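You operate a simulated robot arm through the tools that you are given. There is no shell and no other tool. Be economical: measure what you need, move in short steps, check, and stop when the job is done.

You are at the controls of a simulated robot arm. One attempt, no reset.

TASK
Brush paste from the blue pot over the felt pad, then rub the hazy disc clear on it.
Fine: brush in its cup, disc on the clamp's mat, lid on.

It is judged by the outcome, as a careful person would: the job done as asked, and still so three seconds after it is handed in. It fails if anything else is knocked over, pushed out of place, dropped, spilled or broken.

THE ROBOT
A 7-joint arm with a two-finger parallel gripper, fixed in place. Base frame: the origin is at the foot of the arm, x ahead of it, y to its left, z up. Lengths are in m, angles in rad, forces in N, time in s.
With the tool pointing down near the work surface it reaches from about 0.24 to 0.62 m from the base axis. Its first joint turns from -1.152 to 1.152 rad. Payload 2.6 kg.
The TCP is the grasp point between the finger pads, 0.03 m short of the fingertips. In the tool frame z runs along the fingers and y along their closing line. The gripper opens to 0.094 m. The fingers are 0.028 m wide and 0.01 m thick; the gripper's body (0.05 by 0.096 m) begins 0.055 m behind the TCP.
Orientation is told as [roll, pitch, yaw] about the base's x, y, z axes, in that order, counted from this pose: with the fingers straight down and closing along the base's y, the tool's x points along the base's -x, its y along +y and its z along -z.

THE INTERFACE
- The arm moves only by the tool move_arm. Its arguments are lists of equal length, an entry for each row: "gripper": the opening, from 0 (shut) to 1 (fully open); "dp": the shift along the tool's x, y, z in mm, a list of three; "delta_rot": the turn, a rotation vector about the tool's x, y, z in rad, a list of three. In form: {"gripper": [gripper, ...], "dp": [[tx, ty, tz], ...], "delta_rot": [[ax, ay, az], ...]}. A call has 1 to 12 rows; each row shifts and turns the commanded pose from where the row before left it, along the tool's axes as they then stand. Each row takes 0.2 s and may step no farther than 0.05 m and 0.15 rad from the row before; otherwise, or with a gripper value out of range, the whole call is refused. Where a pose cannot be reached the arm comes as near as it can. A force on the tool above 90 N (or 10 N above the force at the start of the call, whichever is more), or a blocked arm, ends the call early, and 0.2 s more pass. The fingers move at their own pace (about 0.072 m/s each) and stop on an object; they squeeze with about 31 N. The grip force told is the motor's: it shows also when the fingers shut on nothing. Time passes only in rows, and 0.2 s behind the last, so rows that do not move let the fingers close. It gives the time, the measured TCP pose, the force on the tool (base axes), the opening and the grip force at its end, in the units of the frame above (readings bear some noise).
- Cameras (640 x 400 px; columns grow to the right, rows downward): "scene" is fixed at [0.0074, 0.4233, 0.5529]; the picture's right is [-0.94, -0.34, 0.00], its down [-0.23, 0.64, -0.73] and it looks along [0.25, -0.69, -0.69] (base axes); focal length 214 px, centre (320, 200). "wrist" rides on the gripper at [-0.037, 0, -0.058] in the tool frame; the picture's right is [0.00, -1.00, 0.00], its down [0.97, 0.00, -0.24] and it looks along [0.24, 0.00, 0.97] (tool axes); focal length 218 px, centre (320, 200).
- camera(camera): a new picture of that camera. No time passes.
- measure_at(camera, pixels): for up to 12 pixels [column, row] of the newest picture of that camera ("zoom" is the newest enlarged one), the place [x, y, z] in the base frame of the surface seen there, good to about 0.002 m. No time passes.
- inspect(camera, box): a new picture of the part [left, top, right, bottom] of that camera's present view, enlarged. No time passes.
- job_done(): hands the job in; it is judged then, once.

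Work in short steps. Measure before you move; look again where a grasp or a placing could have gone wrong, and mend it. You have 80 turns and 38 pictures in all, those below and enlarged ones among them. Open the gripper and draw the arm clear of the work before you hand the job in, unless the task says otherwise; then end with one line.

The tools are called after "Request:" by a JSON object that holds its "api" and its "payload". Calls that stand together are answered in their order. move_arm: Moves the arm, as the interface text tells. Its arguments: {"type":"object","properties":{"gripper":{"type":"array","items":{"type":"number"}},"dp":{"type":"array","items":{"type":"array","items":{"type":"number"}}},"delta_rot":{"type":"array","items":{"type":"array","items":{"type":"number"}}}},"required":["gripper","dp","delta_rot"]} The other tools are called the same way: camera (camera) takes a picture; measure_at (camera, pixels) gives the place of the surface under pixels of a picture; inspect (camera, box) takes an enlarged picture of a part of a camera's view; job_done () hands the job in.

At the start:

```text
time: 0.0
eef_pos: [0.3408, -0.0085, 0.3634]
ee_rot: [-0.001, 0.0, 0.0]
ft_force: [0.2, 0.0, -0.5]
gripper_width: 0.0937
gripper_force: 0.0
```

scene: 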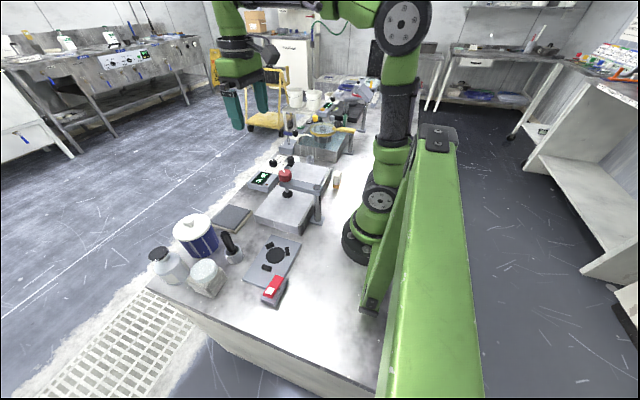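
wrist: 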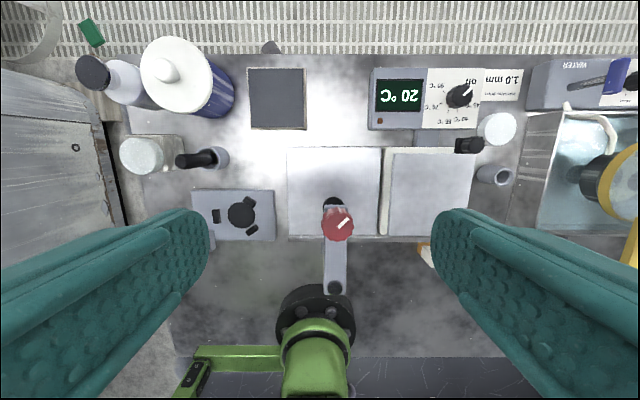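

The wrist view shows the blue pot with lid (185,75), the felt pad probably at (277,98), the brush in a cup (205,158), and the clamp/disc (240,215). I'll enlarge these parts.

Request:
{"api": "inspect", "payload": {"camera": "wrist", "box": [70, 30, 310, 250]}}

Request:
{"api": "inspect", "payload": {"camera": "scene", "box": [130, 130, 350, 310]}}

```text
1.82 times, centred on (190, 140) of wrist
```

zoom: 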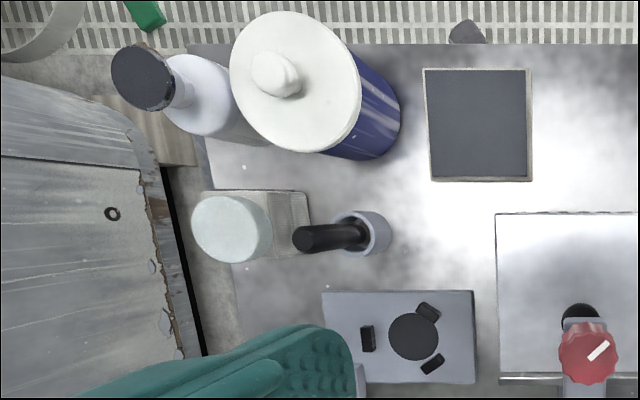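

```text
2.22 times, centred on (240, 220) of scene
```

zoom: 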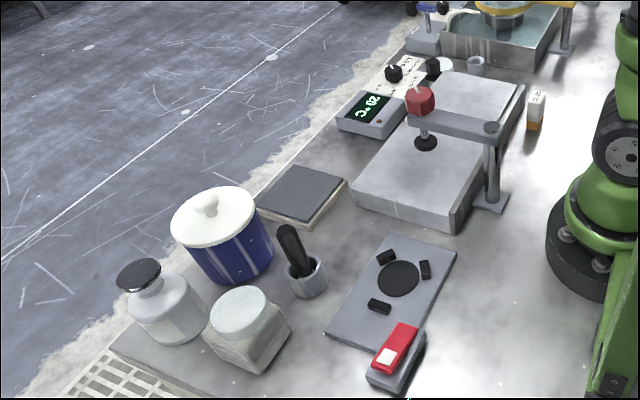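

I'll measure the key points on the fresh zoom picture: pot lid, knob, felt, brush, disc, and the clamp mat.

Request:
{"api": "measure_at", "payload": {"camera": "zoom", "pixels": [[207, 200], [215, 232], [178, 235], [250, 205], [240, 265], [284, 230], [300, 268], [322, 268], [303, 295], [238, 308], [215, 320], [262, 310]]}}

Request:
{"api": "inspect", "payload": {"camera": "scene", "box": [140, 210, 250, 310]}}

```text
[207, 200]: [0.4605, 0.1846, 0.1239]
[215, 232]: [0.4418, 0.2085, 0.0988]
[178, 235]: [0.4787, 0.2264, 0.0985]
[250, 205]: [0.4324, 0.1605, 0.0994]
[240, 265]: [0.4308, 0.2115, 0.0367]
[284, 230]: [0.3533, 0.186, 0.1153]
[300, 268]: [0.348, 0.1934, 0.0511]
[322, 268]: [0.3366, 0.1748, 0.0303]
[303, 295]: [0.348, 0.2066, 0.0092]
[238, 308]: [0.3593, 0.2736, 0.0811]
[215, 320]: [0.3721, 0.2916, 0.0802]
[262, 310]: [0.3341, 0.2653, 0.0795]
```

```text
4.00 times, centred on (195, 260) of scene
```

zoom: 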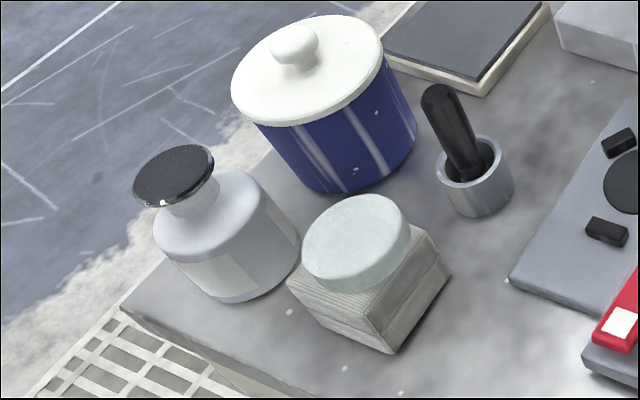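

The disc sits on a ribbed block. I'll measure the disc, block, brush, cup, bottle and pot more carefully in this zoom.

Request:
{"api": "measure_at", "payload": {"camera": "zoom", "pixels": [[355, 205], [310, 255], [400, 220], [345, 270], [345, 283], [330, 240], [435, 280], [375, 325], [392, 345], [448, 275], [300, 290], [404, 250]]}}

Request:
{"api": "measure_at", "payload": {"camera": "zoom", "pixels": [[433, 92], [447, 95], [460, 130], [475, 165], [440, 165], [500, 150], [470, 185], [490, 212], [165, 170], [293, 45], [276, 52], [316, 45]]}}

Request:
{"api": "measure_at", "payload": {"camera": "zoom", "pixels": [[295, 65], [235, 85], [380, 45], [330, 20], [300, 120], [345, 185], [400, 150], [395, 30], [480, 80], [545, 8], [340, 120], [270, 125]]}}

Request:
{"api": "inspect", "payload": {"camera": "scene", "box": [230, 220, 330, 310]}}

```text
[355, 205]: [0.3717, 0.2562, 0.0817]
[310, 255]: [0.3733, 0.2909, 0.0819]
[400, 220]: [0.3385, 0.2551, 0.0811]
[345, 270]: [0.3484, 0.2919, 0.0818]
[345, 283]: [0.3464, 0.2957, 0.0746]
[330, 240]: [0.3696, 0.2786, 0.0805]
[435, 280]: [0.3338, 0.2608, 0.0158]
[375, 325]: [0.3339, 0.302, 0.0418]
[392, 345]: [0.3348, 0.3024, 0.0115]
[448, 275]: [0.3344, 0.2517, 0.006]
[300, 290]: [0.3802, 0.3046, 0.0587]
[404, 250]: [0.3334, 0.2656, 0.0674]
```

```text
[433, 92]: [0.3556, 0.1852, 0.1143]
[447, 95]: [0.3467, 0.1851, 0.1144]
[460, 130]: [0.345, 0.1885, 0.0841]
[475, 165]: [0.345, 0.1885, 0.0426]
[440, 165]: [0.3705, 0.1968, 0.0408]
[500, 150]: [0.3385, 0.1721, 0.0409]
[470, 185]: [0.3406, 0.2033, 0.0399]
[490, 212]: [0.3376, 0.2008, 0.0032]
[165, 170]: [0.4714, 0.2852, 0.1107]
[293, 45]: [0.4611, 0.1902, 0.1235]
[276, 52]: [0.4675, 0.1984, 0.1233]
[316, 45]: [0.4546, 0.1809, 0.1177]
```

```text
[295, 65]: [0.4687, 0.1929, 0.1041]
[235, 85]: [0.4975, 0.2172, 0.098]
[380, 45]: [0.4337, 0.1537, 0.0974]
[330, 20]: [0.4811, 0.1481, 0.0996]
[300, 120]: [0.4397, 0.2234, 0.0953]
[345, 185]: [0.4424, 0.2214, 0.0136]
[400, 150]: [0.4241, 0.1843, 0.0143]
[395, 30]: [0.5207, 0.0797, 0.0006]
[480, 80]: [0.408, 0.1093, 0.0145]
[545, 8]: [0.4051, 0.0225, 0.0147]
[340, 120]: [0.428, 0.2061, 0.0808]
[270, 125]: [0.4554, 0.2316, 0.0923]
```

```text
4.44 times, centred on (280, 265) of scene
```

zoom: 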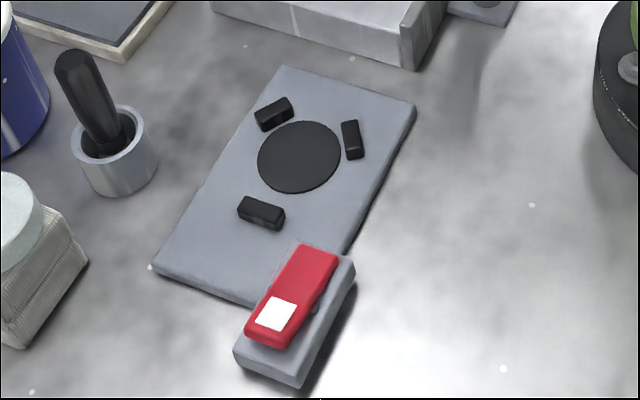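

I'll measure the clamp's mat, jaws, switch and the brush handle from this zoom.

Request:
{"api": "measure_at", "payload": {"camera": "zoom", "pixels": [[300, 157], [260, 160], [340, 155], [298, 122], [300, 192], [272, 110], [350, 135], [262, 208], [285, 68], [415, 105], [155, 268], [290, 310]]}}

Request:
{"api": "measure_at", "payload": {"camera": "zoom", "pixels": [[73, 55], [60, 70], [88, 65], [72, 90], [98, 80], [85, 125], [112, 115], [100, 150], [75, 140], [143, 125], [115, 158], [105, 110]]}}

```text
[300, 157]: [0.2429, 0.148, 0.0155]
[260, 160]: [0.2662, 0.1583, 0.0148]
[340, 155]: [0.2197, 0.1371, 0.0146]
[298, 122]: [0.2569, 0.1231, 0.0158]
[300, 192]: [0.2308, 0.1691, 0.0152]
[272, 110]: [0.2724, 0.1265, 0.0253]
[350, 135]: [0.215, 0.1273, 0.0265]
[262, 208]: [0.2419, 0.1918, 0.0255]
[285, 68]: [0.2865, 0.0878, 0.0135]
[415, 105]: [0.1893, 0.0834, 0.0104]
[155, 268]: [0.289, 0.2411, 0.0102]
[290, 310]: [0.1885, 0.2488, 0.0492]
```

```text
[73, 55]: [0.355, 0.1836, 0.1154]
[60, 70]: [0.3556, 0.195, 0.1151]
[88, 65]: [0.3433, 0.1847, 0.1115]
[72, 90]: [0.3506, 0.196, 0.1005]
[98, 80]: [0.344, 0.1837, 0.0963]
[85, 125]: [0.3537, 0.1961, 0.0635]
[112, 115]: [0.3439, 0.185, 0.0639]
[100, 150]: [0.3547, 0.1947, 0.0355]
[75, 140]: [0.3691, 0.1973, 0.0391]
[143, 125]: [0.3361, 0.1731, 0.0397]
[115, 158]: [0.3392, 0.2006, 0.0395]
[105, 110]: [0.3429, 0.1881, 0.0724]
```

Next I'll measure the felt corners, press block, and lid from the wrist picture.

Request:
{"api": "measure_at", "payload": {"camera": "wrist", "pixels": [[252, 71], [303, 71], [253, 125], [303, 126], [277, 98], [289, 150], [289, 232], [337, 215], [163, 70], [335, 260], [245, 160], [150, 95]]}}

Request:
{"api": "measure_at", "payload": {"camera": "wrist", "pixels": [[145, 75], [207, 75], [180, 40], [180, 108], [96, 73], [125, 155], [160, 155], [142, 138], [142, 172], [215, 158], [183, 160], [200, 158]]}}

```text
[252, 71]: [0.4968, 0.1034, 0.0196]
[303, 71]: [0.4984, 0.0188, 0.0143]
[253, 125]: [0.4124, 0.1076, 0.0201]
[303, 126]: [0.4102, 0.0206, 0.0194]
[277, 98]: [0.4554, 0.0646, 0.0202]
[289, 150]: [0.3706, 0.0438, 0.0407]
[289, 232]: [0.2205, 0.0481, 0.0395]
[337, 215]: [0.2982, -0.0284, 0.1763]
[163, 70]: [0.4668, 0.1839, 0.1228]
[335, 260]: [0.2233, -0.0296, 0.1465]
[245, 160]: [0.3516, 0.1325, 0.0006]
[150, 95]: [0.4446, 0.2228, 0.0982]
```

```text
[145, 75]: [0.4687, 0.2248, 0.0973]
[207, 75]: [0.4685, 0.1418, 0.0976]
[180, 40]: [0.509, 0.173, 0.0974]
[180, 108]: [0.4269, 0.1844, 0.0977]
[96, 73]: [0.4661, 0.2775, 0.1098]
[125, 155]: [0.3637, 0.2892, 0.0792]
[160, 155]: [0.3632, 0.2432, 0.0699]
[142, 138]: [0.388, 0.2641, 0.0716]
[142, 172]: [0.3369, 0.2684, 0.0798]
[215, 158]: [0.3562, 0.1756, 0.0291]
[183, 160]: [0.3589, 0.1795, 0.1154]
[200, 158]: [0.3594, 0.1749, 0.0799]
```

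The lid's centre is about (0.467,0.185) with its knob top at z 0.124, and the felt's centre is (0.455,0.064,0.020). I'll go above the lid knob and then look with the wrist camera.

Request:
{"api": "move_arm", "payload": {"gripper": [0.5, 0.5, 0.5, 0.5, 0.5, 0.5, 0.5], "dp": [[-20.8, 32.4, 26.7], [-20.8, 32.4, 26.7], [-20.8, 32.4, 26.7], [-20.8, 32.4, 26.7], [-20.8, 32.4, 26.7], [-20.8, 32.4, 26.7], [0, 0, 0]], "delta_rot": [[0, 0, 0], [0, 0, 0], [0, 0, 0], [0, 0, 0], [0, 0, 0], [0, 0, 0], [0, 0, 0]]}}

Request:
{"api": "camera", "payload": {"camera": "wrist"}}

```text
time: 1.6
eef_pos: [0.4684, 0.1871, 0.2021]
ee_rot: [-0.001, 0.0, 0.0]
ft_force: [-0.1, -0.1, -0.3]
gripper_width: 0.0468
gripper_force: 0.1
```

```text
31 pictures are left
```

wrist: 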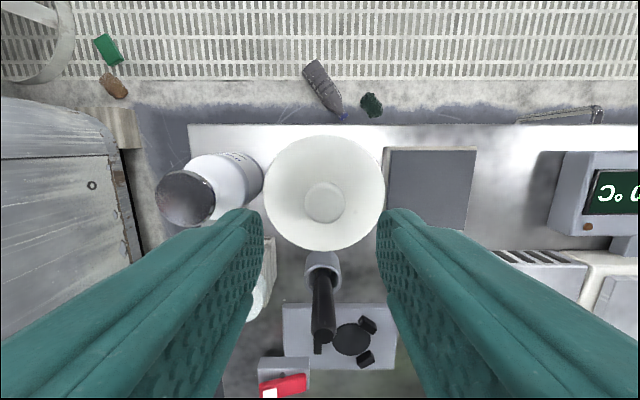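

The lid is at (325,195) with its knob at (323,203). I'll measure the knob and rim.

Request:
{"api": "measure_at", "payload": {"camera": "wrist", "pixels": [[323, 200], [308, 202], [339, 202], [323, 187], [323, 218], [268, 195], [382, 195], [325, 140], [325, 247], [324, 275], [323, 330], [338, 272]]}}

```text
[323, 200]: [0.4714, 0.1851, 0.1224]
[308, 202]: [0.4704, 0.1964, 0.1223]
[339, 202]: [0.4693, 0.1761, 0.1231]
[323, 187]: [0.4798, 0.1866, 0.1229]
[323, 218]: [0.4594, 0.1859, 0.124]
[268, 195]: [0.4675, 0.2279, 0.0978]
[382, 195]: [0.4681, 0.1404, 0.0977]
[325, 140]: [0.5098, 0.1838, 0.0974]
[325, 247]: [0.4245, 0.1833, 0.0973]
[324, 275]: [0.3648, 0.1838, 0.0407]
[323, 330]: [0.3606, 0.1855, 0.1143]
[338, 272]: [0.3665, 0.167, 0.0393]
```

The knob is centred at (0.469,0.186). I'll descend so the fingertips sit at about z 0.104, then close.

Request:
{"api": "move_arm", "payload": {"gripper": [0.5, 0.5, 0.5, 0, 0, 0], "dp": [[0, -1.2, 34], [0, 0, 25], [0, 0, 8], [0, 0, 0], [0, 0, 0], [0, 0, 0]], "delta_rot": [[0, 0, 0], [0, 0, 0], [0, 0, 0], [0, 0, 0], [0, 0, 0], [0, 0, 0]]}}

```text
time: 3.0
eef_pos: [0.4679, 0.1845, 0.1352]
ee_rot: [-0.001, -0.001, -0.001]
ft_force: [-0.3, -0.7, -0.6]
gripper_width: 0.0255
gripper_force: 30.5
```

The knob is gripped at 25 mm. I'll lift slowly.

Request:
{"api": "move_arm", "payload": {"gripper": [0, 0, 0, 0], "dp": [[0, 0, -10], [0, 0, -20], [0, 0, -30], [0, 0, -30]], "delta_rot": [[0, 0, 0], [0, 0, 0], [0, 0, 0], [0, 0, 0]]}}

Request:
{"api": "camera", "payload": {"camera": "scene"}}

```text
time: 4.0
eef_pos: [0.4655, 0.1829, 0.2244]
ee_rot: [-0.002, -0.001, 0.001]
ft_force: [0.0, 0.7, -0.5]
gripper_width: 0.0255
gripper_force: 30.7
```

```text
30 pictures are left
```

scene: 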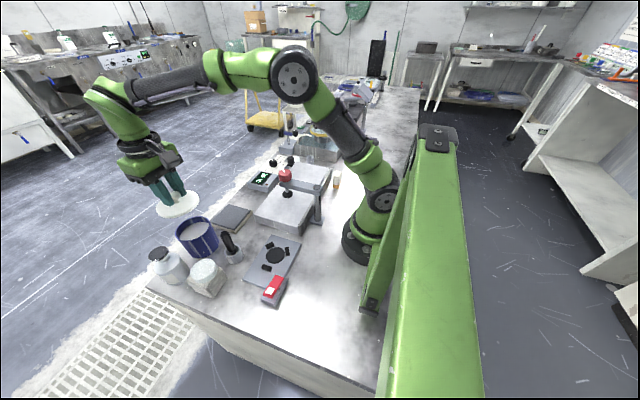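

The lid is off and white paste shows at (197,232). I'll measure the paste level, rim and lid.

Request:
{"api": "inspect", "payload": {"camera": "scene", "box": [140, 180, 260, 300]}}

Request:
{"api": "measure_at", "payload": {"camera": "scene", "pixels": [[196, 232], [190, 233], [200, 229], [197, 219], [178, 232], [216, 226], [200, 242], [178, 214], [178, 208], [196, 240]]}}

```text
3.33 times, centred on (200, 240) of scene
```

zoom: 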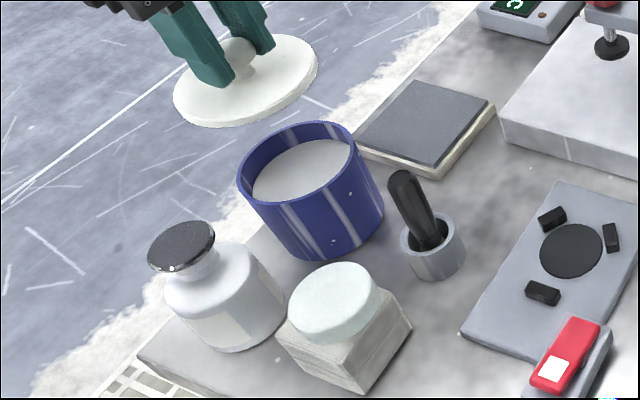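

```text
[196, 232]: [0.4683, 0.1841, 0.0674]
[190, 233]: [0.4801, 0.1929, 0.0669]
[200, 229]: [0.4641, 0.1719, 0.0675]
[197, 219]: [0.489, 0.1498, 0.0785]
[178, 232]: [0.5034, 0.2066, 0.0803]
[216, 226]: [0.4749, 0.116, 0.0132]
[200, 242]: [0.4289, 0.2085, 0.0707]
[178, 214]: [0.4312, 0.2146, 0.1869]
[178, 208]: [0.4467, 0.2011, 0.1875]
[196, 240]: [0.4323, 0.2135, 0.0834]
```

The paste surface is at z 0.067. I'll carry the lid to the free table area at (0.345,0.105) and lower it most of the way.

Request:
{"api": "move_arm", "payload": {"gripper": [0, 0, 0, 0, 0, 0, 0, 0], "dp": [[40.2, -26, 0], [40.2, -26, 0], [40.2, -26, 0], [0, 0, 40], [0, 0, 40], [0, 0, 40], [0, 0, 34], [0, 0, 0]], "delta_rot": [[0, 0, 0], [0, 0, 0], [0, 0, 0], [0, 0, 0], [0, 0, 0], [0, 0, 0], [0, 0, 0], [0, 0, 0]]}}

Request:
{"api": "camera", "payload": {"camera": "scene"}}

```text
time: 5.8
eef_pos: [0.3437, 0.1054, 0.0715]
ee_rot: [0.001, 0.0, 0.0]
ft_force: [0.0, -0.8, -0.8]
gripper_width: 0.0254
gripper_force: 31.3
```

```text
28 pictures are left
```

scene: 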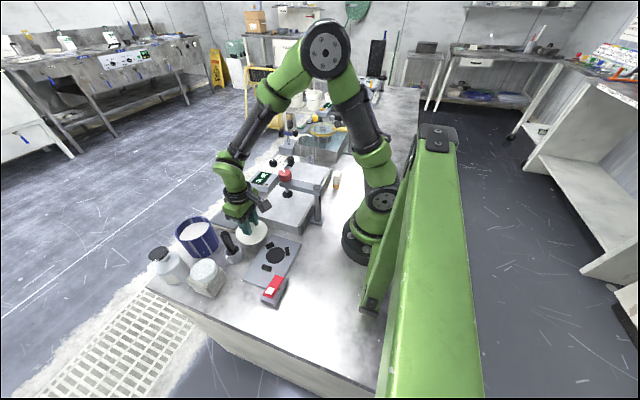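

The lid clears everything. I'll lower in small steps to feel the contact, expected near TCP z 0.045.

Request:
{"api": "move_arm", "payload": {"gripper": [0, 0, 0, 0], "dp": [[0, 0, 12], [0, 0, 9], [0, 0, 2], [0, 0, 0]], "delta_rot": [[0, 0, 0], [0, 0, 0], [0, 0, 0], [0, 0, 0]]}}

Request:
{"api": "inspect", "payload": {"camera": "scene", "box": [190, 190, 310, 290]}}

```text
time: 6.8
eef_pos: [0.3439, 0.1067, 0.0482]
ee_rot: [-0.001, 0.001, 0.0]
ft_force: [0.4, -0.6, -0.9]
gripper_width: 0.0256
gripper_force: 30.7
```

```text
4.00 times, centred on (250, 240) of scene
```

zoom: 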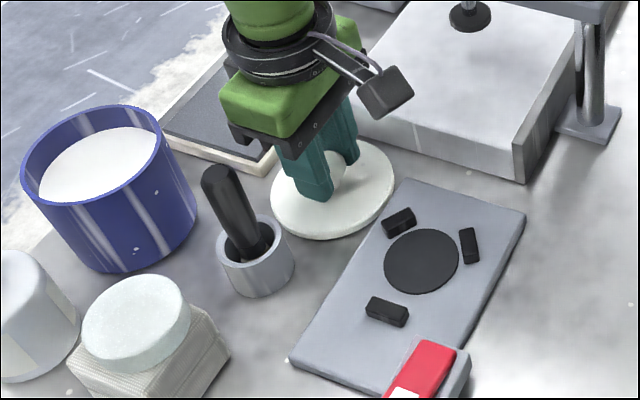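

Nearly down; I'll continue in 2 mm steps.

Request:
{"api": "move_arm", "payload": {"gripper": [0, 0, 0], "dp": [[0, 0, 2], [0, 0, 1.5], [0, 0, 0]], "delta_rot": [[0, 0, 0], [0, 0, 0], [0, 0, 0]]}}

Request:
{"api": "measure_at", "payload": {"camera": "zoom", "pixels": [[300, 210], [375, 180], [320, 230], [300, 232], [340, 236]]}}

```text
time: 7.6
eef_pos: [0.3451, 0.1063, 0.0452]
ee_rot: [0.0, -0.004, -0.001]
ft_force: [-11.0, -3.6, 38.3]
gripper_width: 0.0254
gripper_force: 31.1
```

```text
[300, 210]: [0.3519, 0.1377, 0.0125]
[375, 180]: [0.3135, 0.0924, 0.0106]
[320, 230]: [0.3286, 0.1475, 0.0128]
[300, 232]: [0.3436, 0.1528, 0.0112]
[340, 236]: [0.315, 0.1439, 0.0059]
```

Contact (38 N). I'll back off 1 mm, open, and rise clear.

Request:
{"api": "move_arm", "payload": {"gripper": [0, 0.45, 0.45, 0.45, 0.45, 0.45, 0.45], "dp": [[0, 0, -1], [0, 0, 0], [0, 0, 0], [0, 0, -40], [0, 0, -45], [0, 0, -45], [0, 0, 0]], "delta_rot": [[0, 0, 0], [0, 0, 0], [0, 0, 0], [0, 0, 0], [0, 0, 0], [0, 0, 0], [0, 0, 0]]}}

Request:
{"api": "inspect", "payload": {"camera": "scene", "box": [190, 190, 310, 290]}}

```text
time: 9.2
eef_pos: [0.3419, 0.1014, 0.176]
ee_rot: [0.0, 0.001, 0.0]
ft_force: [-0.2, -0.3, 0.9]
gripper_width: 0.0425
gripper_force: 0.0
```

```text
4.00 times, centred on (250, 240) of scene
```

zoom: 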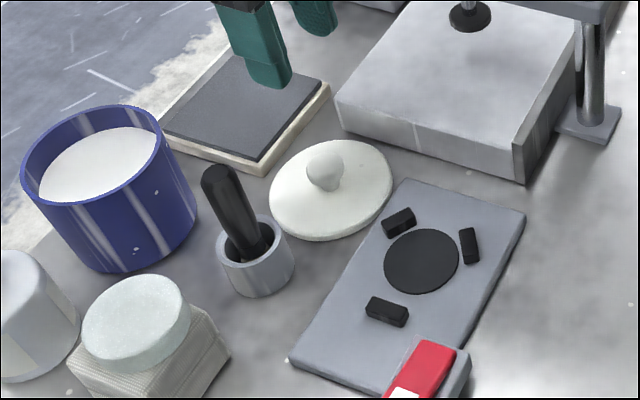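

The lid lies flat. I'll move above the brush handle at about (0.351,0.187) and check with the wrist camera.

Request:
{"api": "move_arm", "payload": {"gripper": [0.5, 0.5, 0.5], "dp": [[-4.5, 43, 0], [-4.5, 43, 0], [0, 0, 0]], "delta_rot": [[0, 0, 0], [0, 0, 0], [0, 0, 0]]}}

Request:
{"api": "camera", "payload": {"camera": "wrist"}}

```text
time: 10.0
eef_pos: [0.3519, 0.1904, 0.1734]
ee_rot: [0.002, 0.001, 0.001]
ft_force: [-0.7, 1.2, 0.1]
gripper_width: 0.0469
gripper_force: 0.0
```

```text
25 pictures are left
```

wrist: 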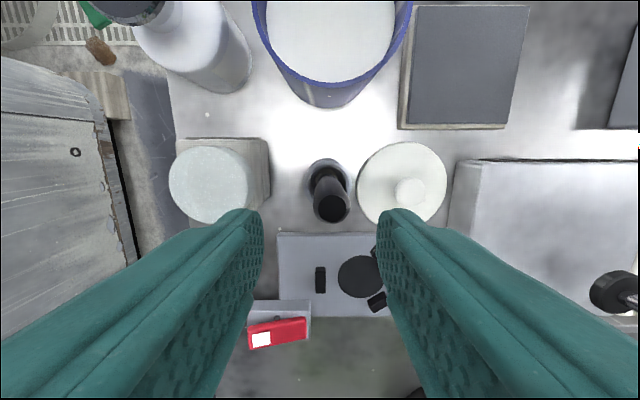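

The handle top shows at (332,208). I'll measure the handle top, its shaft and the cup.

Request:
{"api": "measure_at", "payload": {"camera": "wrist", "pixels": [[332, 208], [318, 208], [346, 208], [332, 198], [332, 220], [329, 180], [312, 180], [348, 180], [328, 160], [410, 190], [205, 180], [402, 147]]}}

```text
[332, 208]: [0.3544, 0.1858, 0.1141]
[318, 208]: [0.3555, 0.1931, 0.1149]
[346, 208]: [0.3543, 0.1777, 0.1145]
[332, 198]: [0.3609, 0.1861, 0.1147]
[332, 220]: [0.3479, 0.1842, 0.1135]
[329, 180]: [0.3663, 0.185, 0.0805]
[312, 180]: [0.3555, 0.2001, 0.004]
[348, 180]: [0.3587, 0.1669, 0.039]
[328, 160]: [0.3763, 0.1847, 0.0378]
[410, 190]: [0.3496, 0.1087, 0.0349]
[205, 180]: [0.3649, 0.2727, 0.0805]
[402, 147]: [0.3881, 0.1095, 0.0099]
```

The handle centre is about (0.354,0.1855). I'll adjust 4 mm in y, descend to TCP z 0.092, and grip.

Request:
{"api": "move_arm", "payload": {"gripper": [0.5, 0.5, 0.5, 0, 0, 0], "dp": [[-2, -4, 30], [0, 0, 40], [0, 0, 11], [0, 0, 0], [0, 0, 0], [0, 0, 0]], "delta_rot": [[0, 0, 0], [0, 0, 0], [0, 0, 0], [0, 0, 0], [0, 0, 0], [0, 0, 0]]}}

```text
time: 11.4
eef_pos: [0.3546, 0.1899, 0.0928]
ee_rot: [-0.001, 0.0, 0.0]
ft_force: [-0.9, -0.6, 0.4]
gripper_width: 0.0206
gripper_force: 30.7
```

Gripped at 20.6 mm. I'll lift the brush straight up out of the cup.

Request:
{"api": "move_arm", "payload": {"gripper": [0, 0, 0, 0, 0], "dp": [[0, 0, -15], [0, 0, -35], [0, 0, -40], [0, 0, -40], [0, 0, 0]], "delta_rot": [[0, 0, 0], [0, 0, 0], [0, 0, 0], [0, 0, 0], [0, 0, 0]]}}

Request:
{"api": "inspect", "payload": {"camera": "scene", "box": [170, 160, 290, 270]}}

```text
time: 12.6
eef_pos: [0.3564, 0.1884, 0.2229]
ee_rot: [0.0, -0.001, -0.001]
ft_force: [0.6, -0.5, -0.3]
gripper_width: 0.0209
gripper_force: 31.2
```

```text
3.64 times, centred on (230, 215) of scene
```

zoom: 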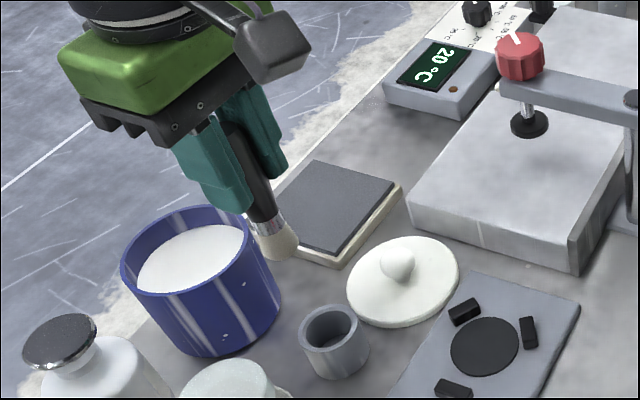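

I'll measure the bristle tip near (283,255) of the zoom, along the brush, and the empty cup.

Request:
{"api": "measure_at", "payload": {"camera": "zoom", "pixels": [[290, 240], [270, 258], [285, 258], [275, 245], [265, 225], [258, 190], [335, 328], [335, 305], [303, 335], [365, 330], [335, 352], [395, 262]]}}

```text
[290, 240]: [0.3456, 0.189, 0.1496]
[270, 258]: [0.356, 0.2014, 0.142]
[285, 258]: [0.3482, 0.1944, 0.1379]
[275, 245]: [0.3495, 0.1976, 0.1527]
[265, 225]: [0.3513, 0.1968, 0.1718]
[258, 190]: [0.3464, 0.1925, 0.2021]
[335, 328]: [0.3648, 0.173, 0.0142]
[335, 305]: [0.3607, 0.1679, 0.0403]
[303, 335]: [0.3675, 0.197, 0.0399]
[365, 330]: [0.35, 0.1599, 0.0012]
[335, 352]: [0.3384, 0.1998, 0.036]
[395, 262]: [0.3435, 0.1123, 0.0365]
```

The bristle tip is about 87 mm below the TCP. I'll move over the pot centre, dip the tip to z≈0.055 with a small swirl, and lift.

Request:
{"api": "move_arm", "payload": {"gripper": [0, 0, 0, 0, 0, 0, 0, 0, 0, 0, 0, 0], "dp": [[-37.2, -1.3, 0], [-37.2, -1.3, 0], [-37.2, -1.3, 0], [0, 0, 35], [0, 0, 30], [0, 0, 16], [-8, 0, 0], [8, 8, 0], [8, -8, 0], [-8, -8, 0], [0, 8, 0], [0, 0, 0]], "delta_rot": [[0, 0, 0], [0, 0, 0], [0, 0, 0], [0, 0, 0], [0, 0, 0], [0, 0, 0], [0, 0, 0], [0, 0, 0], [0, 0, 0], [0, 0, 0], [0, 0, 0], [0, 0, 0]]}}

Request:
{"api": "inspect", "payload": {"camera": "scene", "box": [150, 170, 270, 270]}}

```text
time: 15.2
eef_pos: [0.4697, 0.1823, 0.1446]
ee_rot: [0.0, -0.004, -0.003]
ft_force: [1.6, -7.0, 18.1]
gripper_width: 0.0205
gripper_force: 31.1
```

```text
4.00 times, centred on (210, 220) of scene
```

zoom: 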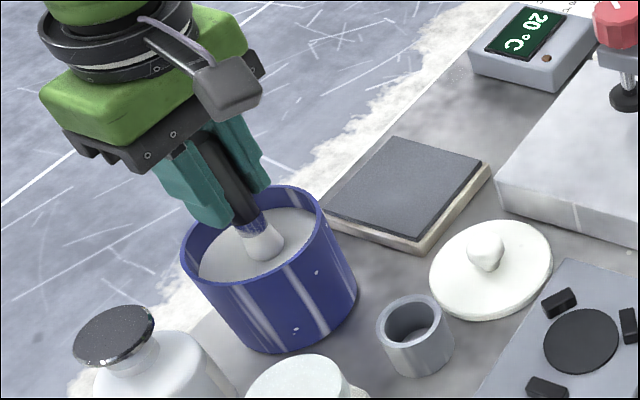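

Contact force shows, so the bristles are in the paste. I'll lift straight up and check the brush.

Request:
{"api": "move_arm", "payload": {"gripper": [0, 0, 0, 0], "dp": [[0, 0, -10], [0, 0, -30], [0, 0, -40], [0, 0, 0]], "delta_rot": [[0, 0, 0], [0, 0, 0], [0, 0, 0], [0, 0, 0]]}}

Request:
{"api": "inspect", "payload": {"camera": "scene", "box": [150, 150, 270, 250]}}

```text
time: 16.2
eef_pos: [0.469, 0.1837, 0.225]
ee_rot: [-0.002, 0.002, -0.001]
ft_force: [-0.2, -0.2, -0.6]
gripper_width: 0.0205
gripper_force: 31.1
```

```text
4.00 times, centred on (210, 200) of scene
```

zoom: 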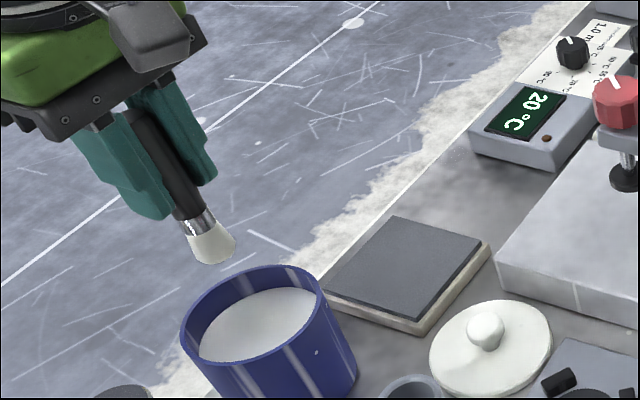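

The bristles look whiter now. I'll measure the tip in case the brush slid.

Request:
{"api": "measure_at", "payload": {"camera": "zoom", "pixels": [[215, 258], [205, 258], [230, 250], [195, 225], [205, 245], [260, 310], [407, 270]]}}

```text
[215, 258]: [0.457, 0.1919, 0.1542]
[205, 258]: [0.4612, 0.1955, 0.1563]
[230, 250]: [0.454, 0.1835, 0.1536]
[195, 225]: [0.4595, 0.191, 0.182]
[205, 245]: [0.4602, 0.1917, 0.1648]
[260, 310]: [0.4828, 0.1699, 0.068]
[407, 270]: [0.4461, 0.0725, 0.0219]
```

The tip is now about 73–77 mm below the TCP, so the brush slid up a bit in the grip. I'll carry it over the felt's near-left corner (0.422,0.097) and come down to TCP z≈0.105.

Request:
{"api": "move_arm", "payload": {"gripper": [0, 0, 0, 0, 0, 0, 0], "dp": [[23.5, -43.3, 0], [23.5, -43.3, 0], [0, 0, 42], [0, 0, 43], [0, 0, 25], [0, 0, 10], [0, 0, 0]], "delta_rot": [[0, 0, 0], [0, 0, 0], [0, 0, 0], [0, 0, 0], [0, 0, 0], [0, 0, 0], [0, 0, 0]]}}

Request:
{"api": "inspect", "payload": {"camera": "scene", "box": [180, 170, 280, 260]}}

```text
time: 17.8
eef_pos: [0.421, 0.0974, 0.104]
ee_rot: [-0.001, 0.0, 0.0]
ft_force: [-0.1, -0.3, -0.6]
gripper_width: 0.0207
gripper_force: 31.0
```

```text
4.44 times, centred on (230, 215) of scene
```

zoom: 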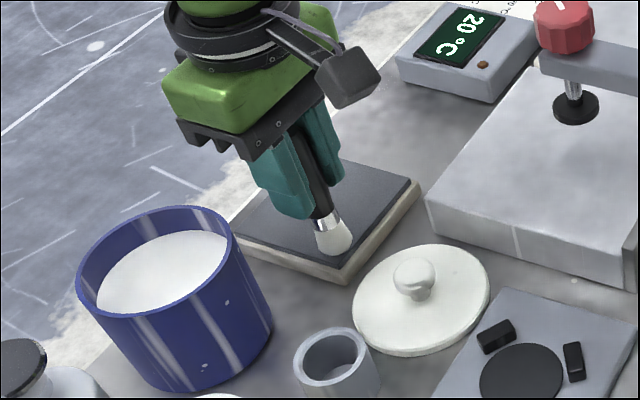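

The tip is just above the felt. I'll lower by small steps until light contact.

Request:
{"api": "move_arm", "payload": {"gripper": [0, 0, 0], "dp": [[0, 0, 4], [0, 0, 3], [0, 0, 0]], "delta_rot": [[0, 0, 0], [0, 0, 0], [0, 0, 0]]}}

```text
time: 18.6
eef_pos: [0.4222, 0.0993, 0.0993]
ee_rot: [0.003, -0.005, -0.001]
ft_force: [-4.9, -2.3, 27.3]
gripper_width: 0.0207
gripper_force: 30.9
```

Contact at 27 N. I'll ease off 1.2 mm and make a first stroke along +x, then check.

Request:
{"api": "move_arm", "payload": {"gripper": [0, 0, 0, 0, 0, 0], "dp": [[0, 0, -1.2], [-14, 0, 0], [-18, 0, 0], [-18, 0, 0], [-16, 0, 0], [0, 0, 0]], "delta_rot": [[0, 0, 0], [0, 0, 0], [0, 0, 0], [0, 0, 0], [0, 0, 0], [0, 0, 0]]}}

Request:
{"api": "inspect", "payload": {"camera": "scene", "box": [180, 170, 280, 260]}}

```text
time: 20.0
eef_pos: [0.4844, 0.0979, 0.0983]
ee_rot: [-0.001, 0.002, -0.001]
ft_force: [0.7, -0.1, -0.6]
gripper_width: 0.0208
gripper_force: 31.2
```

```text
4.44 times, centred on (230, 215) of scene
```

zoom: 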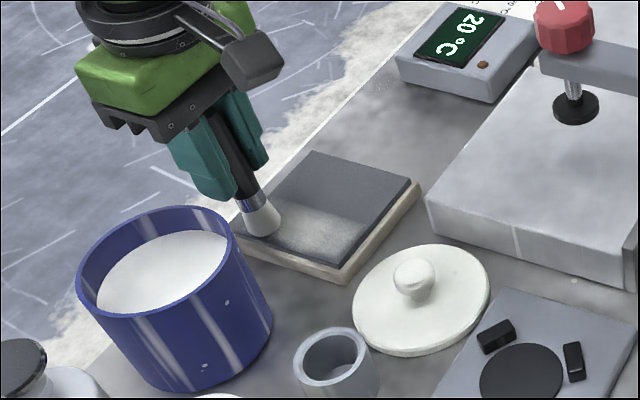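

Paste shows on the felt along the stroke. I'll continue the raster with a slight press, two more lines.

Request:
{"api": "move_arm", "payload": {"gripper": [0, 0, 0, 0, 0, 0, 0, 0, 0, 0, 0], "dp": [[0, -12, 0.8], [16, 0, 0], [17, 0, 0], [17, 0, 0], [14, 0, 0], [0, -12, 0], [-14, 0, 0], [-17, 0, 0], [-17, 0, 0], [-16, 0, 0], [0, 0, 0]], "delta_rot": [[0, 0, 0], [0, 0, 0], [0, 0, 0], [0, 0, 0], [0, 0, 0], [0, 0, 0], [0, 0, 0], [0, 0, 0], [0, 0, 0], [0, 0, 0], [0, 0, 0]]}}

Request:
{"api": "inspect", "payload": {"camera": "scene", "box": [180, 170, 280, 260]}}

```text
time: 22.4
eef_pos: [0.4864, 0.0729, 0.0953]
ee_rot: [-0.001, 0.0, 0.0]
ft_force: [0.1, 0.8, 2.2]
gripper_width: 0.0204
gripper_force: 30.9
```

```text
4.44 times, centred on (230, 215) of scene
```

zoom: 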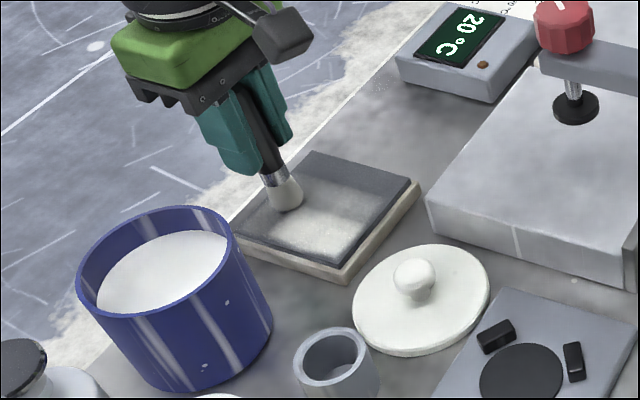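

Coverage is growing and the felt hasn't moved. I'll go on with the next lines.

Request:
{"api": "move_arm", "payload": {"gripper": [0, 0, 0, 0, 0, 0, 0, 0, 0, 0, 0, 0], "dp": [[0, -12, 0.5], [16, 0, 0], [17, 0, 0], [17, 0, 0], [15, 0, 0], [0, -12, 0], [-15, 0, 0], [-17, 0, 0], [-17, 0, 0], [-18, 0, 0], [0, -12, 0], [0, 0, 0]], "delta_rot": [[0, 0, 0], [0, 0, 0], [0, 0, 0], [0, 0, 0], [0, 0, 0], [0, 0, 0], [0, 0, 0], [0, 0, 0], [0, 0, 0], [0, 0, 0], [0, 0, 0], [0, 0, 0]]}}

Request:
{"api": "move_arm", "payload": {"gripper": [0, 0, 0, 0, 0, 0, 0, 0, 0, 0, 0], "dp": [[16, 0, 0.2], [17, 0, 0], [17, 0, 0], [17, 0, 0], [0, -9, 0], [-15, 0, 0], [-17, 0, 0], [-17, 0, 0], [-18, 0, 0], [0, 0, -40], [0, 0, 0]], "delta_rot": [[0, 0, 0], [0, 0, 0], [0, 0, 0], [0, 0, 0], [0, 0, 0], [0, 0, 0], [0, 0, 0], [0, 0, 0], [0, 0, 0], [0, 0, 0], [0, 0, 0]]}}

Request:
{"api": "inspect", "payload": {"camera": "scene", "box": [180, 170, 280, 260]}}

```text
time: 25.0
eef_pos: [0.488, 0.0386, 0.0976]
ee_rot: [0.0, 0.0, 0.0]
ft_force: [-0.1, -0.2, -0.5]
gripper_width: 0.0194
gripper_force: 31.3
```

```text
time: 27.4
eef_pos: [0.4887, 0.0302, 0.139]
ee_rot: [0.0, -0.002, 0.0]
ft_force: [-0.1, -0.4, -1.0]
gripper_width: 0.0198
gripper_force: 30.2
```

```text
4.44 times, centred on (230, 215) of scene
```

zoom: 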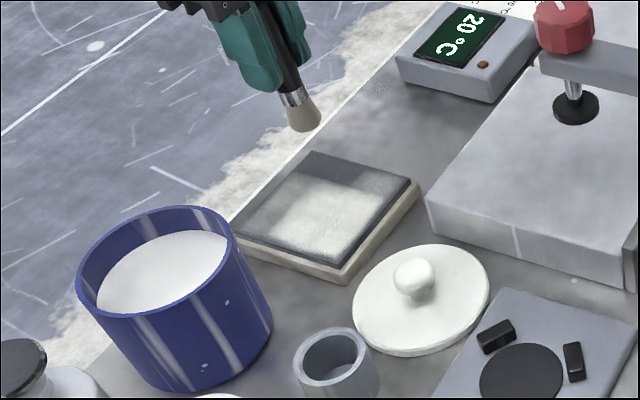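

The bristles look spent and the far right third of the felt is bare. I'll dip again, lightly.

Request:
{"api": "move_arm", "payload": {"gripper": [0, 0, 0, 0, 0, 0, 0, 0, 0, 0, 0, 0], "dp": [[0, 0, -45], [0, 0, -18], [5, 38.5, 0], [5, 38.5, 0], [5, 38.5, 0], [5, 38.5, 0], [0, 0, 30], [0, 0, 25], [0, 0, 4], [-6, 0, 2], [6, 6, 0], [0, 0, 0]], "delta_rot": [[0, 0, 0], [0, 0, 0], [0, 0, 0], [0, 0, 0], [0, 0, 0], [0, 0, 0], [0, 0, 0], [0, 0, 0], [0, 0, 0], [0, 0, 0], [0, 0, 0], [0, 0, 0]]}}

```text
time: 30.0
eef_pos: [0.468, 0.1875, 0.1371]
ee_rot: [0.001, -0.006, -0.002]
ft_force: [5.3, -6.3, 23.2]
gripper_width: 0.0198
gripper_force: 31.2
```

Contact with the paste at 23 N. I'll lift, return to the bare corner (0.488,0.032), and come down near the felt.

Request:
{"api": "move_arm", "payload": {"gripper": [0, 0, 0, 0, 0, 0, 0, 0, 0, 0], "dp": [[0, 0, -20], [0, 0, -43], [-5, -38.5, 0], [-5, -38.5, 0], [-5, -38.5, 0], [-5, -39, 0], [0, 0, 45], [0, 0, 45], [0, 0, 12], [0, 0, 0]], "delta_rot": [[0, 0, 0], [0, 0, 0], [0, 0, 0], [0, 0, 0], [0, 0, 0], [0, 0, 0], [0, 0, 0], [0, 0, 0], [0, 0, 0], [0, 0, 0]]}}

Request:
{"api": "inspect", "payload": {"camera": "scene", "box": [180, 170, 280, 260]}}

```text
time: 32.2
eef_pos: [0.4882, 0.0311, 0.0998]
ee_rot: [0.0, 0.0, 0.0]
ft_force: [-0.8, 0.1, -1.1]
gripper_width: 0.02
gripper_force: 30.5
```

```text
4.44 times, centred on (230, 215) of scene
```

zoom: 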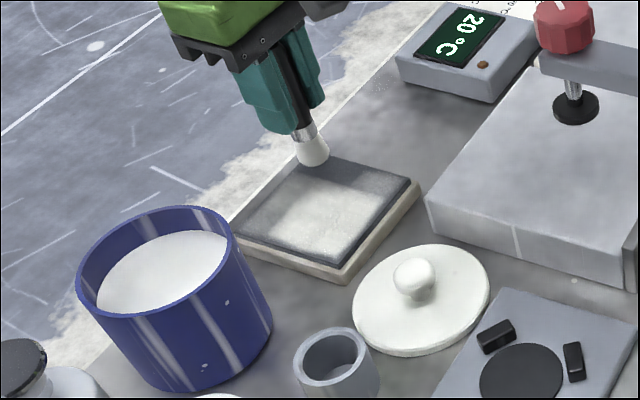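

The tip is loaded and just above the far corner. I'll lower to light contact.

Request:
{"api": "move_arm", "payload": {"gripper": [0, 0, 0, 0], "dp": [[0, 0, 3], [0, 0, 2], [0, 0, 1.5], [0, 0, 0]], "delta_rot": [[0, 0, 0], [0, 0, 0], [0, 0, 0], [0, 0, 0]]}}

```text
time: 33.2
eef_pos: [0.4897, 0.0343, 0.0916]
ee_rot: [0.0, -0.002, -0.001]
ft_force: [-1.8, -0.5, 4.7]
gripper_width: 0.0198
gripper_force: 31.1
```

Light contact. I'll press slightly more and stroke the bare region.

Request:
{"api": "move_arm", "payload": {"gripper": [0, 0, 0, 0, 0, 0, 0, 0, 0, 0, 0, 0], "dp": [[0, -4, 0.7], [16, 0, 0], [17, 0, 0], [17, 0, 0], [17, 0, 0], [0, 12, 0], [-15, 0, 0], [-17, 0, 0], [-17, 0, 0], [-18, 0, 0], [0, 12, 0], [0, 0, 0]], "delta_rot": [[0, 0, 0], [0, 0, 0], [0, 0, 0], [0, 0, 0], [0, 0, 0], [0, 0, 0], [0, 0, 0], [0, 0, 0], [0, 0, 0], [0, 0, 0], [0, 0, 0], [0, 0, 0]]}}

Request:
{"api": "inspect", "payload": {"camera": "scene", "box": [180, 170, 280, 260]}}

```text
time: 35.8
eef_pos: [0.49, 0.0544, 0.0918]
ee_rot: [-0.001, -0.005, 0.0]
ft_force: [3.5, -6.8, 16.5]
gripper_width: 0.0198
gripper_force: 30.9
```

```text
4.44 times, centred on (230, 215) of scene
```

zoom: 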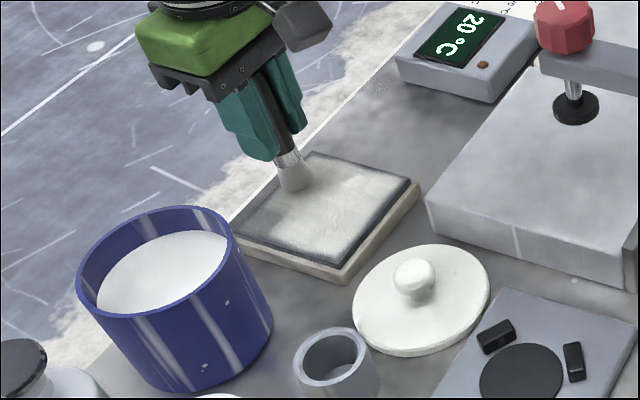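

Coverage is good; only margins are thin. I'll brush along the far edge, left edge, then near edge, and lift.

Request:
{"api": "move_arm", "payload": {"gripper": [0, 0, 0, 0, 0, 0, 0, 0, 0, 0, 0, 0], "dp": [[0, 15, 0], [0, 15, 0], [0, 14, 0], [18, 0, 0], [18, 0, 0], [18, 0, 0], [17, 0, 0], [0, -17, 0], [0, -17, 0], [0, -17, 0], [0, -16, 0], [0, 0, -40]], "delta_rot": [[0, 0, 0], [0, 0, 0], [0, 0, 0], [0, 0, 0], [0, 0, 0], [0, 0, 0], [0, 0, 0], [0, 0, 0], [0, 0, 0], [0, 0, 0], [0, 0, 0], [0, 0, 0]]}}

Request:
{"api": "inspect", "payload": {"camera": "scene", "box": [180, 160, 280, 250]}}

```text
time: 38.4
eef_pos: [0.4178, 0.0279, 0.1313]
ee_rot: [-0.001, 0.001, -0.001]
ft_force: [0.2, -0.5, -0.1]
gripper_width: 0.0197
gripper_force: 31.3
```

```text
4.44 times, centred on (230, 205) of scene
```

zoom: 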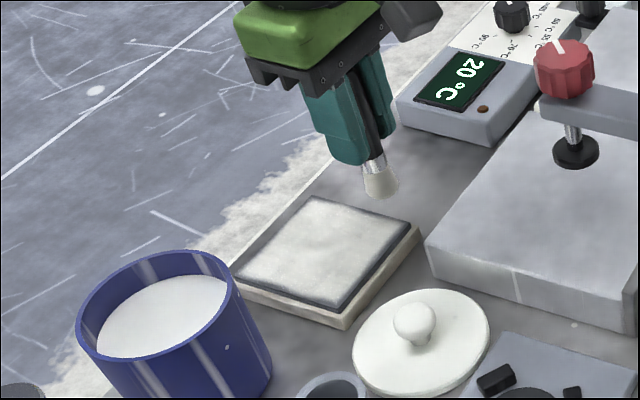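

The felt is fully covered. Before returning the brush I'll measure its tip relative to the TCP.

Request:
{"api": "measure_at", "payload": {"camera": "zoom", "pixels": [[362, 185], [380, 185], [397, 185], [380, 197], [370, 150], [345, 370], [300, 385], [335, 375]]}}

Request:
{"api": "camera", "payload": {"camera": "wrist"}}

```text
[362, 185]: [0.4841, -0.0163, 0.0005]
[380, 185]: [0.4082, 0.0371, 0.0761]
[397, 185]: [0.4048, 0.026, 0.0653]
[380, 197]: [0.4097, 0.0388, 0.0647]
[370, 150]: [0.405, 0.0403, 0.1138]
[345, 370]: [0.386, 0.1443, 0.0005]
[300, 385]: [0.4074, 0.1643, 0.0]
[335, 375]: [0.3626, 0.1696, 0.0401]
```

```text
14 pictures are left
```

wrist: 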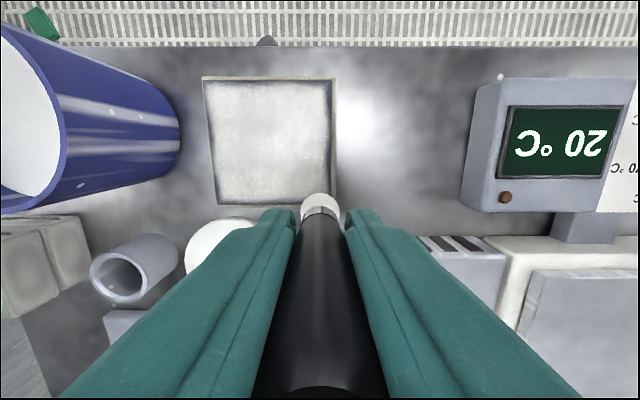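

The brush is straight and centred in the grip. I'll measure the cup's rim in this wrist picture.

Request:
{"api": "measure_at", "payload": {"camera": "wrist", "pixels": [[92, 275], [147, 288], [122, 253], [118, 301], [100, 257], [142, 265], [100, 293], [135, 298]]}}

```text
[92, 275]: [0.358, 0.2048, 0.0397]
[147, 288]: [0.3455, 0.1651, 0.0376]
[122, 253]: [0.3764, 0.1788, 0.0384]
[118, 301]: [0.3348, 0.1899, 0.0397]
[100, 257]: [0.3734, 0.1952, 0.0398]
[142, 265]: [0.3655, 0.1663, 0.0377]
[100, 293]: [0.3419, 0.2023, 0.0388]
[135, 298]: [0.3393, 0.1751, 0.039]
```

The cup centre is (0.3555,0.185) with its rim at z 0.04. I'll move the brush over it and stop with the tip ~15 mm above the rim.

Request:
{"api": "move_arm", "payload": {"gripper": [0, 0, 0, 0, 0, 0, 0, 0, 0], "dp": [[0, 0, -40], [0, 0, -25], [15.6, 39.3, 0], [15.6, 39.3, 0], [15.6, 39.3, 0], [15.5, 39.2, 0], [0, 0, 40], [0, 0, 30], [0, 0, 0]], "delta_rot": [[0, 0, 0], [0, 0, 0], [0, 0, 0], [0, 0, 0], [0, 0, 0], [0, 0, 0], [0, 0, 0], [0, 0, 0], [0, 0, 0]]}}

Request:
{"api": "inspect", "payload": {"camera": "scene", "box": [180, 190, 280, 280]}}

```text
time: 40.4
eef_pos: [0.3533, 0.1917, 0.1257]
ee_rot: [0.0, 0.0, 0.001]
ft_force: [-0.3, -0.2, 0.5]
gripper_width: 0.0196
gripper_force: 31.1
```

```text
4.44 times, centred on (230, 235) of scene
```

zoom: 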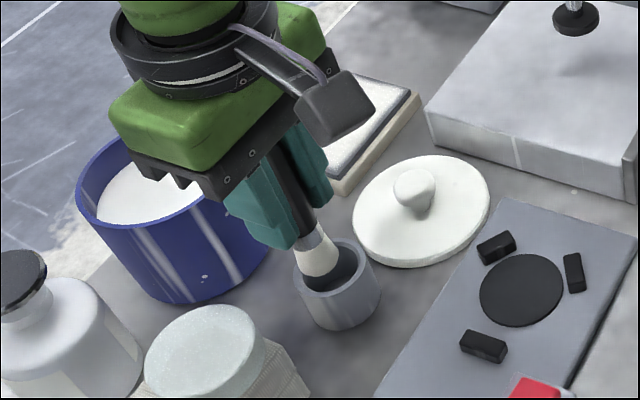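

I'll measure the tip against the cup before inserting.

Request:
{"api": "measure_at", "payload": {"camera": "zoom", "pixels": [[300, 262], [318, 262], [334, 255], [318, 272], [305, 240], [325, 235], [300, 275], [370, 262], [345, 245], [320, 300]]}}

Request:
{"api": "move_arm", "payload": {"gripper": [0], "dp": [[0, 0, 0]], "delta_rot": [[0, 0, 0]]}}

```text
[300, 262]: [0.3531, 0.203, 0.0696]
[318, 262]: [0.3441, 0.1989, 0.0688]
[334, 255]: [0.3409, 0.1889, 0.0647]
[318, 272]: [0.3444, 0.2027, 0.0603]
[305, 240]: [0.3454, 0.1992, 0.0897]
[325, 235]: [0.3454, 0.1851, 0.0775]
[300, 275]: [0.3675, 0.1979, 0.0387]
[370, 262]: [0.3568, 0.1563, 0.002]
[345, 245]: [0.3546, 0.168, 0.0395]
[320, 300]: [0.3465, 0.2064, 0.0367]
```

```text
time: 40.8
eef_pos: [0.354, 0.1906, 0.1247]
ee_rot: [0.001, -0.001, 0.001]
ft_force: [-0.2, -0.2, 0.1]
gripper_width: 0.0197
gripper_force: 31.3
```

The brush sits about 6 mm too far in +y and 2 mm short in x. I'll correct and insert slowly.

Request:
{"api": "move_arm", "payload": {"gripper": [0, 0, 0, 0, 0], "dp": [[-2, -6, 0], [0, 0, 12], [0, 0, 15], [0, 0, 15], [0, 0, 0]], "delta_rot": [[0, 0, 0], [0, 0, 0], [0, 0, 0], [0, 0, 0], [0, 0, 0]]}}

```text
time: 42.0
eef_pos: [0.3555, 0.1822, 0.0853]
ee_rot: [0.0, 0.0, 0.001]
ft_force: [0.0, -0.4, 0.1]
gripper_width: 0.0196
gripper_force: 30.3
```

No contact on the walls. I'll go down a little further until the bottom is felt.

Request:
{"api": "move_arm", "payload": {"gripper": [0, 0, 0, 0], "dp": [[0, 0, 4], [0, 0, 2], [0, 0, 1.5], [0, 0, 0]], "delta_rot": [[0, 0, 0], [0, 0, 0], [0, 0, 0], [0, 0, 0]]}}

```text
time: 43.0
eef_pos: [0.3562, 0.1829, 0.0779]
ee_rot: [-0.002, 0.001, -0.001]
ft_force: [0.6, -0.1, 0.1]
gripper_width: 0.0195
gripper_force: 30.6
```

Still free; I'll go 2 mm more, then open, and rise.

Request:
{"api": "move_arm", "payload": {"gripper": [0, 0, 0.5, 0.5, 0.5, 0.5, 0.5, 0.5], "dp": [[0, 0, 2.0], [0, 0, 0], [0, 0, 0], [0, 0, 0], [0, 0, -30], [0, 0, -40], [0, 0, -40], [0, 0, 0]], "delta_rot": [[0, 0, 0], [0, 0, 0], [0, 0, 0], [0, 0, 0], [0, 0, 0], [0, 0, 0], [0, 0, 0], [0, 0, 0]]}}

Request:
{"api": "camera", "payload": {"camera": "wrist"}}

```text
time: 44.8
eef_pos: [0.3564, 0.183, 0.1837]
ee_rot: [0.001, -0.001, 0.001]
ft_force: [0.4, -0.3, -0.4]
gripper_width: 0.047
gripper_force: 0.0
```

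```text
12 pictures are left
```

wrist: 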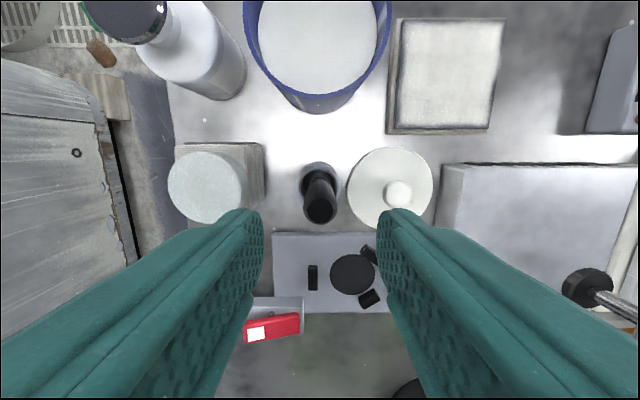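

The brush stands in its cup. I'll measure the lid knob, the pot rim, and the disc from this picture.

Request:
{"api": "measure_at", "payload": {"camera": "wrist", "pixels": [[385, 195], [411, 195], [398, 182], [398, 208], [348, 190], [432, 190], [390, 149], [248, 20], [389, 20], [318, 102], [290, 88], [348, 90]]}}

Request:
{"api": "measure_at", "payload": {"camera": "wrist", "pixels": [[170, 185], [245, 190], [206, 153], [206, 221], [183, 165], [228, 210], [185, 212], [235, 165], [262, 150], [262, 195], [178, 146], [206, 188]]}}

```text
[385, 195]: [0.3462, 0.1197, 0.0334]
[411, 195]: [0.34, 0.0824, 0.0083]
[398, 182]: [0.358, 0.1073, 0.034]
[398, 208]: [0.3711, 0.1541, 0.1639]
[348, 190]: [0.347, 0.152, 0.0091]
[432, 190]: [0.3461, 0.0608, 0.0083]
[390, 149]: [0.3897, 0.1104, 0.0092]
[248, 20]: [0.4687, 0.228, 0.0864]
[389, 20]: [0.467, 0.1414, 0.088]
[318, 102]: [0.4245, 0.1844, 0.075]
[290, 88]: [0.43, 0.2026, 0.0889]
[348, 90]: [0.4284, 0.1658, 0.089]
```

```text
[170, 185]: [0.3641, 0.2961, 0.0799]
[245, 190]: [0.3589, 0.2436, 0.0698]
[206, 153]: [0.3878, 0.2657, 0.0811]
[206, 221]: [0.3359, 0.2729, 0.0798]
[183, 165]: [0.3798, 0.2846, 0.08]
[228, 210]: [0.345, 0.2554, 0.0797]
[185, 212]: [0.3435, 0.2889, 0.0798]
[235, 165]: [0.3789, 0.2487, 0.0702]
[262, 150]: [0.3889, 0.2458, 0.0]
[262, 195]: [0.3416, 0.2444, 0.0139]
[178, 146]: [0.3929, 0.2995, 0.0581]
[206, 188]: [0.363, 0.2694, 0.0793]
```

Lid knob is at (0.346,0.107) and the pot centre at (0.468,0.185). I'll fetch the lid now.

Request:
{"api": "move_arm", "payload": {"gripper": [0.5, 0.5, 0.5, 0.5, 0.5, 0.5, 0.5], "dp": [[5.2, -38, 0], [5.2, -38, 0], [0, 0, 45], [0, 0, 45], [0, 0, 35], [0, 0, 11], [0, 0, 0]], "delta_rot": [[0, 0, 0], [0, 0, 0], [0, 0, 0], [0, 0, 0], [0, 0, 0], [0, 0, 0], [0, 0, 0]]}}

Request:
{"api": "move_arm", "payload": {"gripper": [0, 0, 0, 0], "dp": [[0, 0, 0], [0, 0, 0], [0, 0, 0], [0, 0, 0]], "delta_rot": [[0, 0, 0], [0, 0, 0], [0, 0, 0], [0, 0, 0]]}}

```text
time: 46.4
eef_pos: [0.345, 0.1071, 0.0508]
ee_rot: [0.0, 0.001, 0.0]
ft_force: [0.1, -0.8, -0.5]
gripper_width: 0.047
gripper_force: 0.0
```

```text
time: 47.4
eef_pos: [0.3451, 0.1058, 0.051]
ee_rot: [0.0, 0.002, 0.001]
ft_force: [-0.1, 0.7, 0.1]
gripper_width: 0.0254
gripper_force: 30.7
```

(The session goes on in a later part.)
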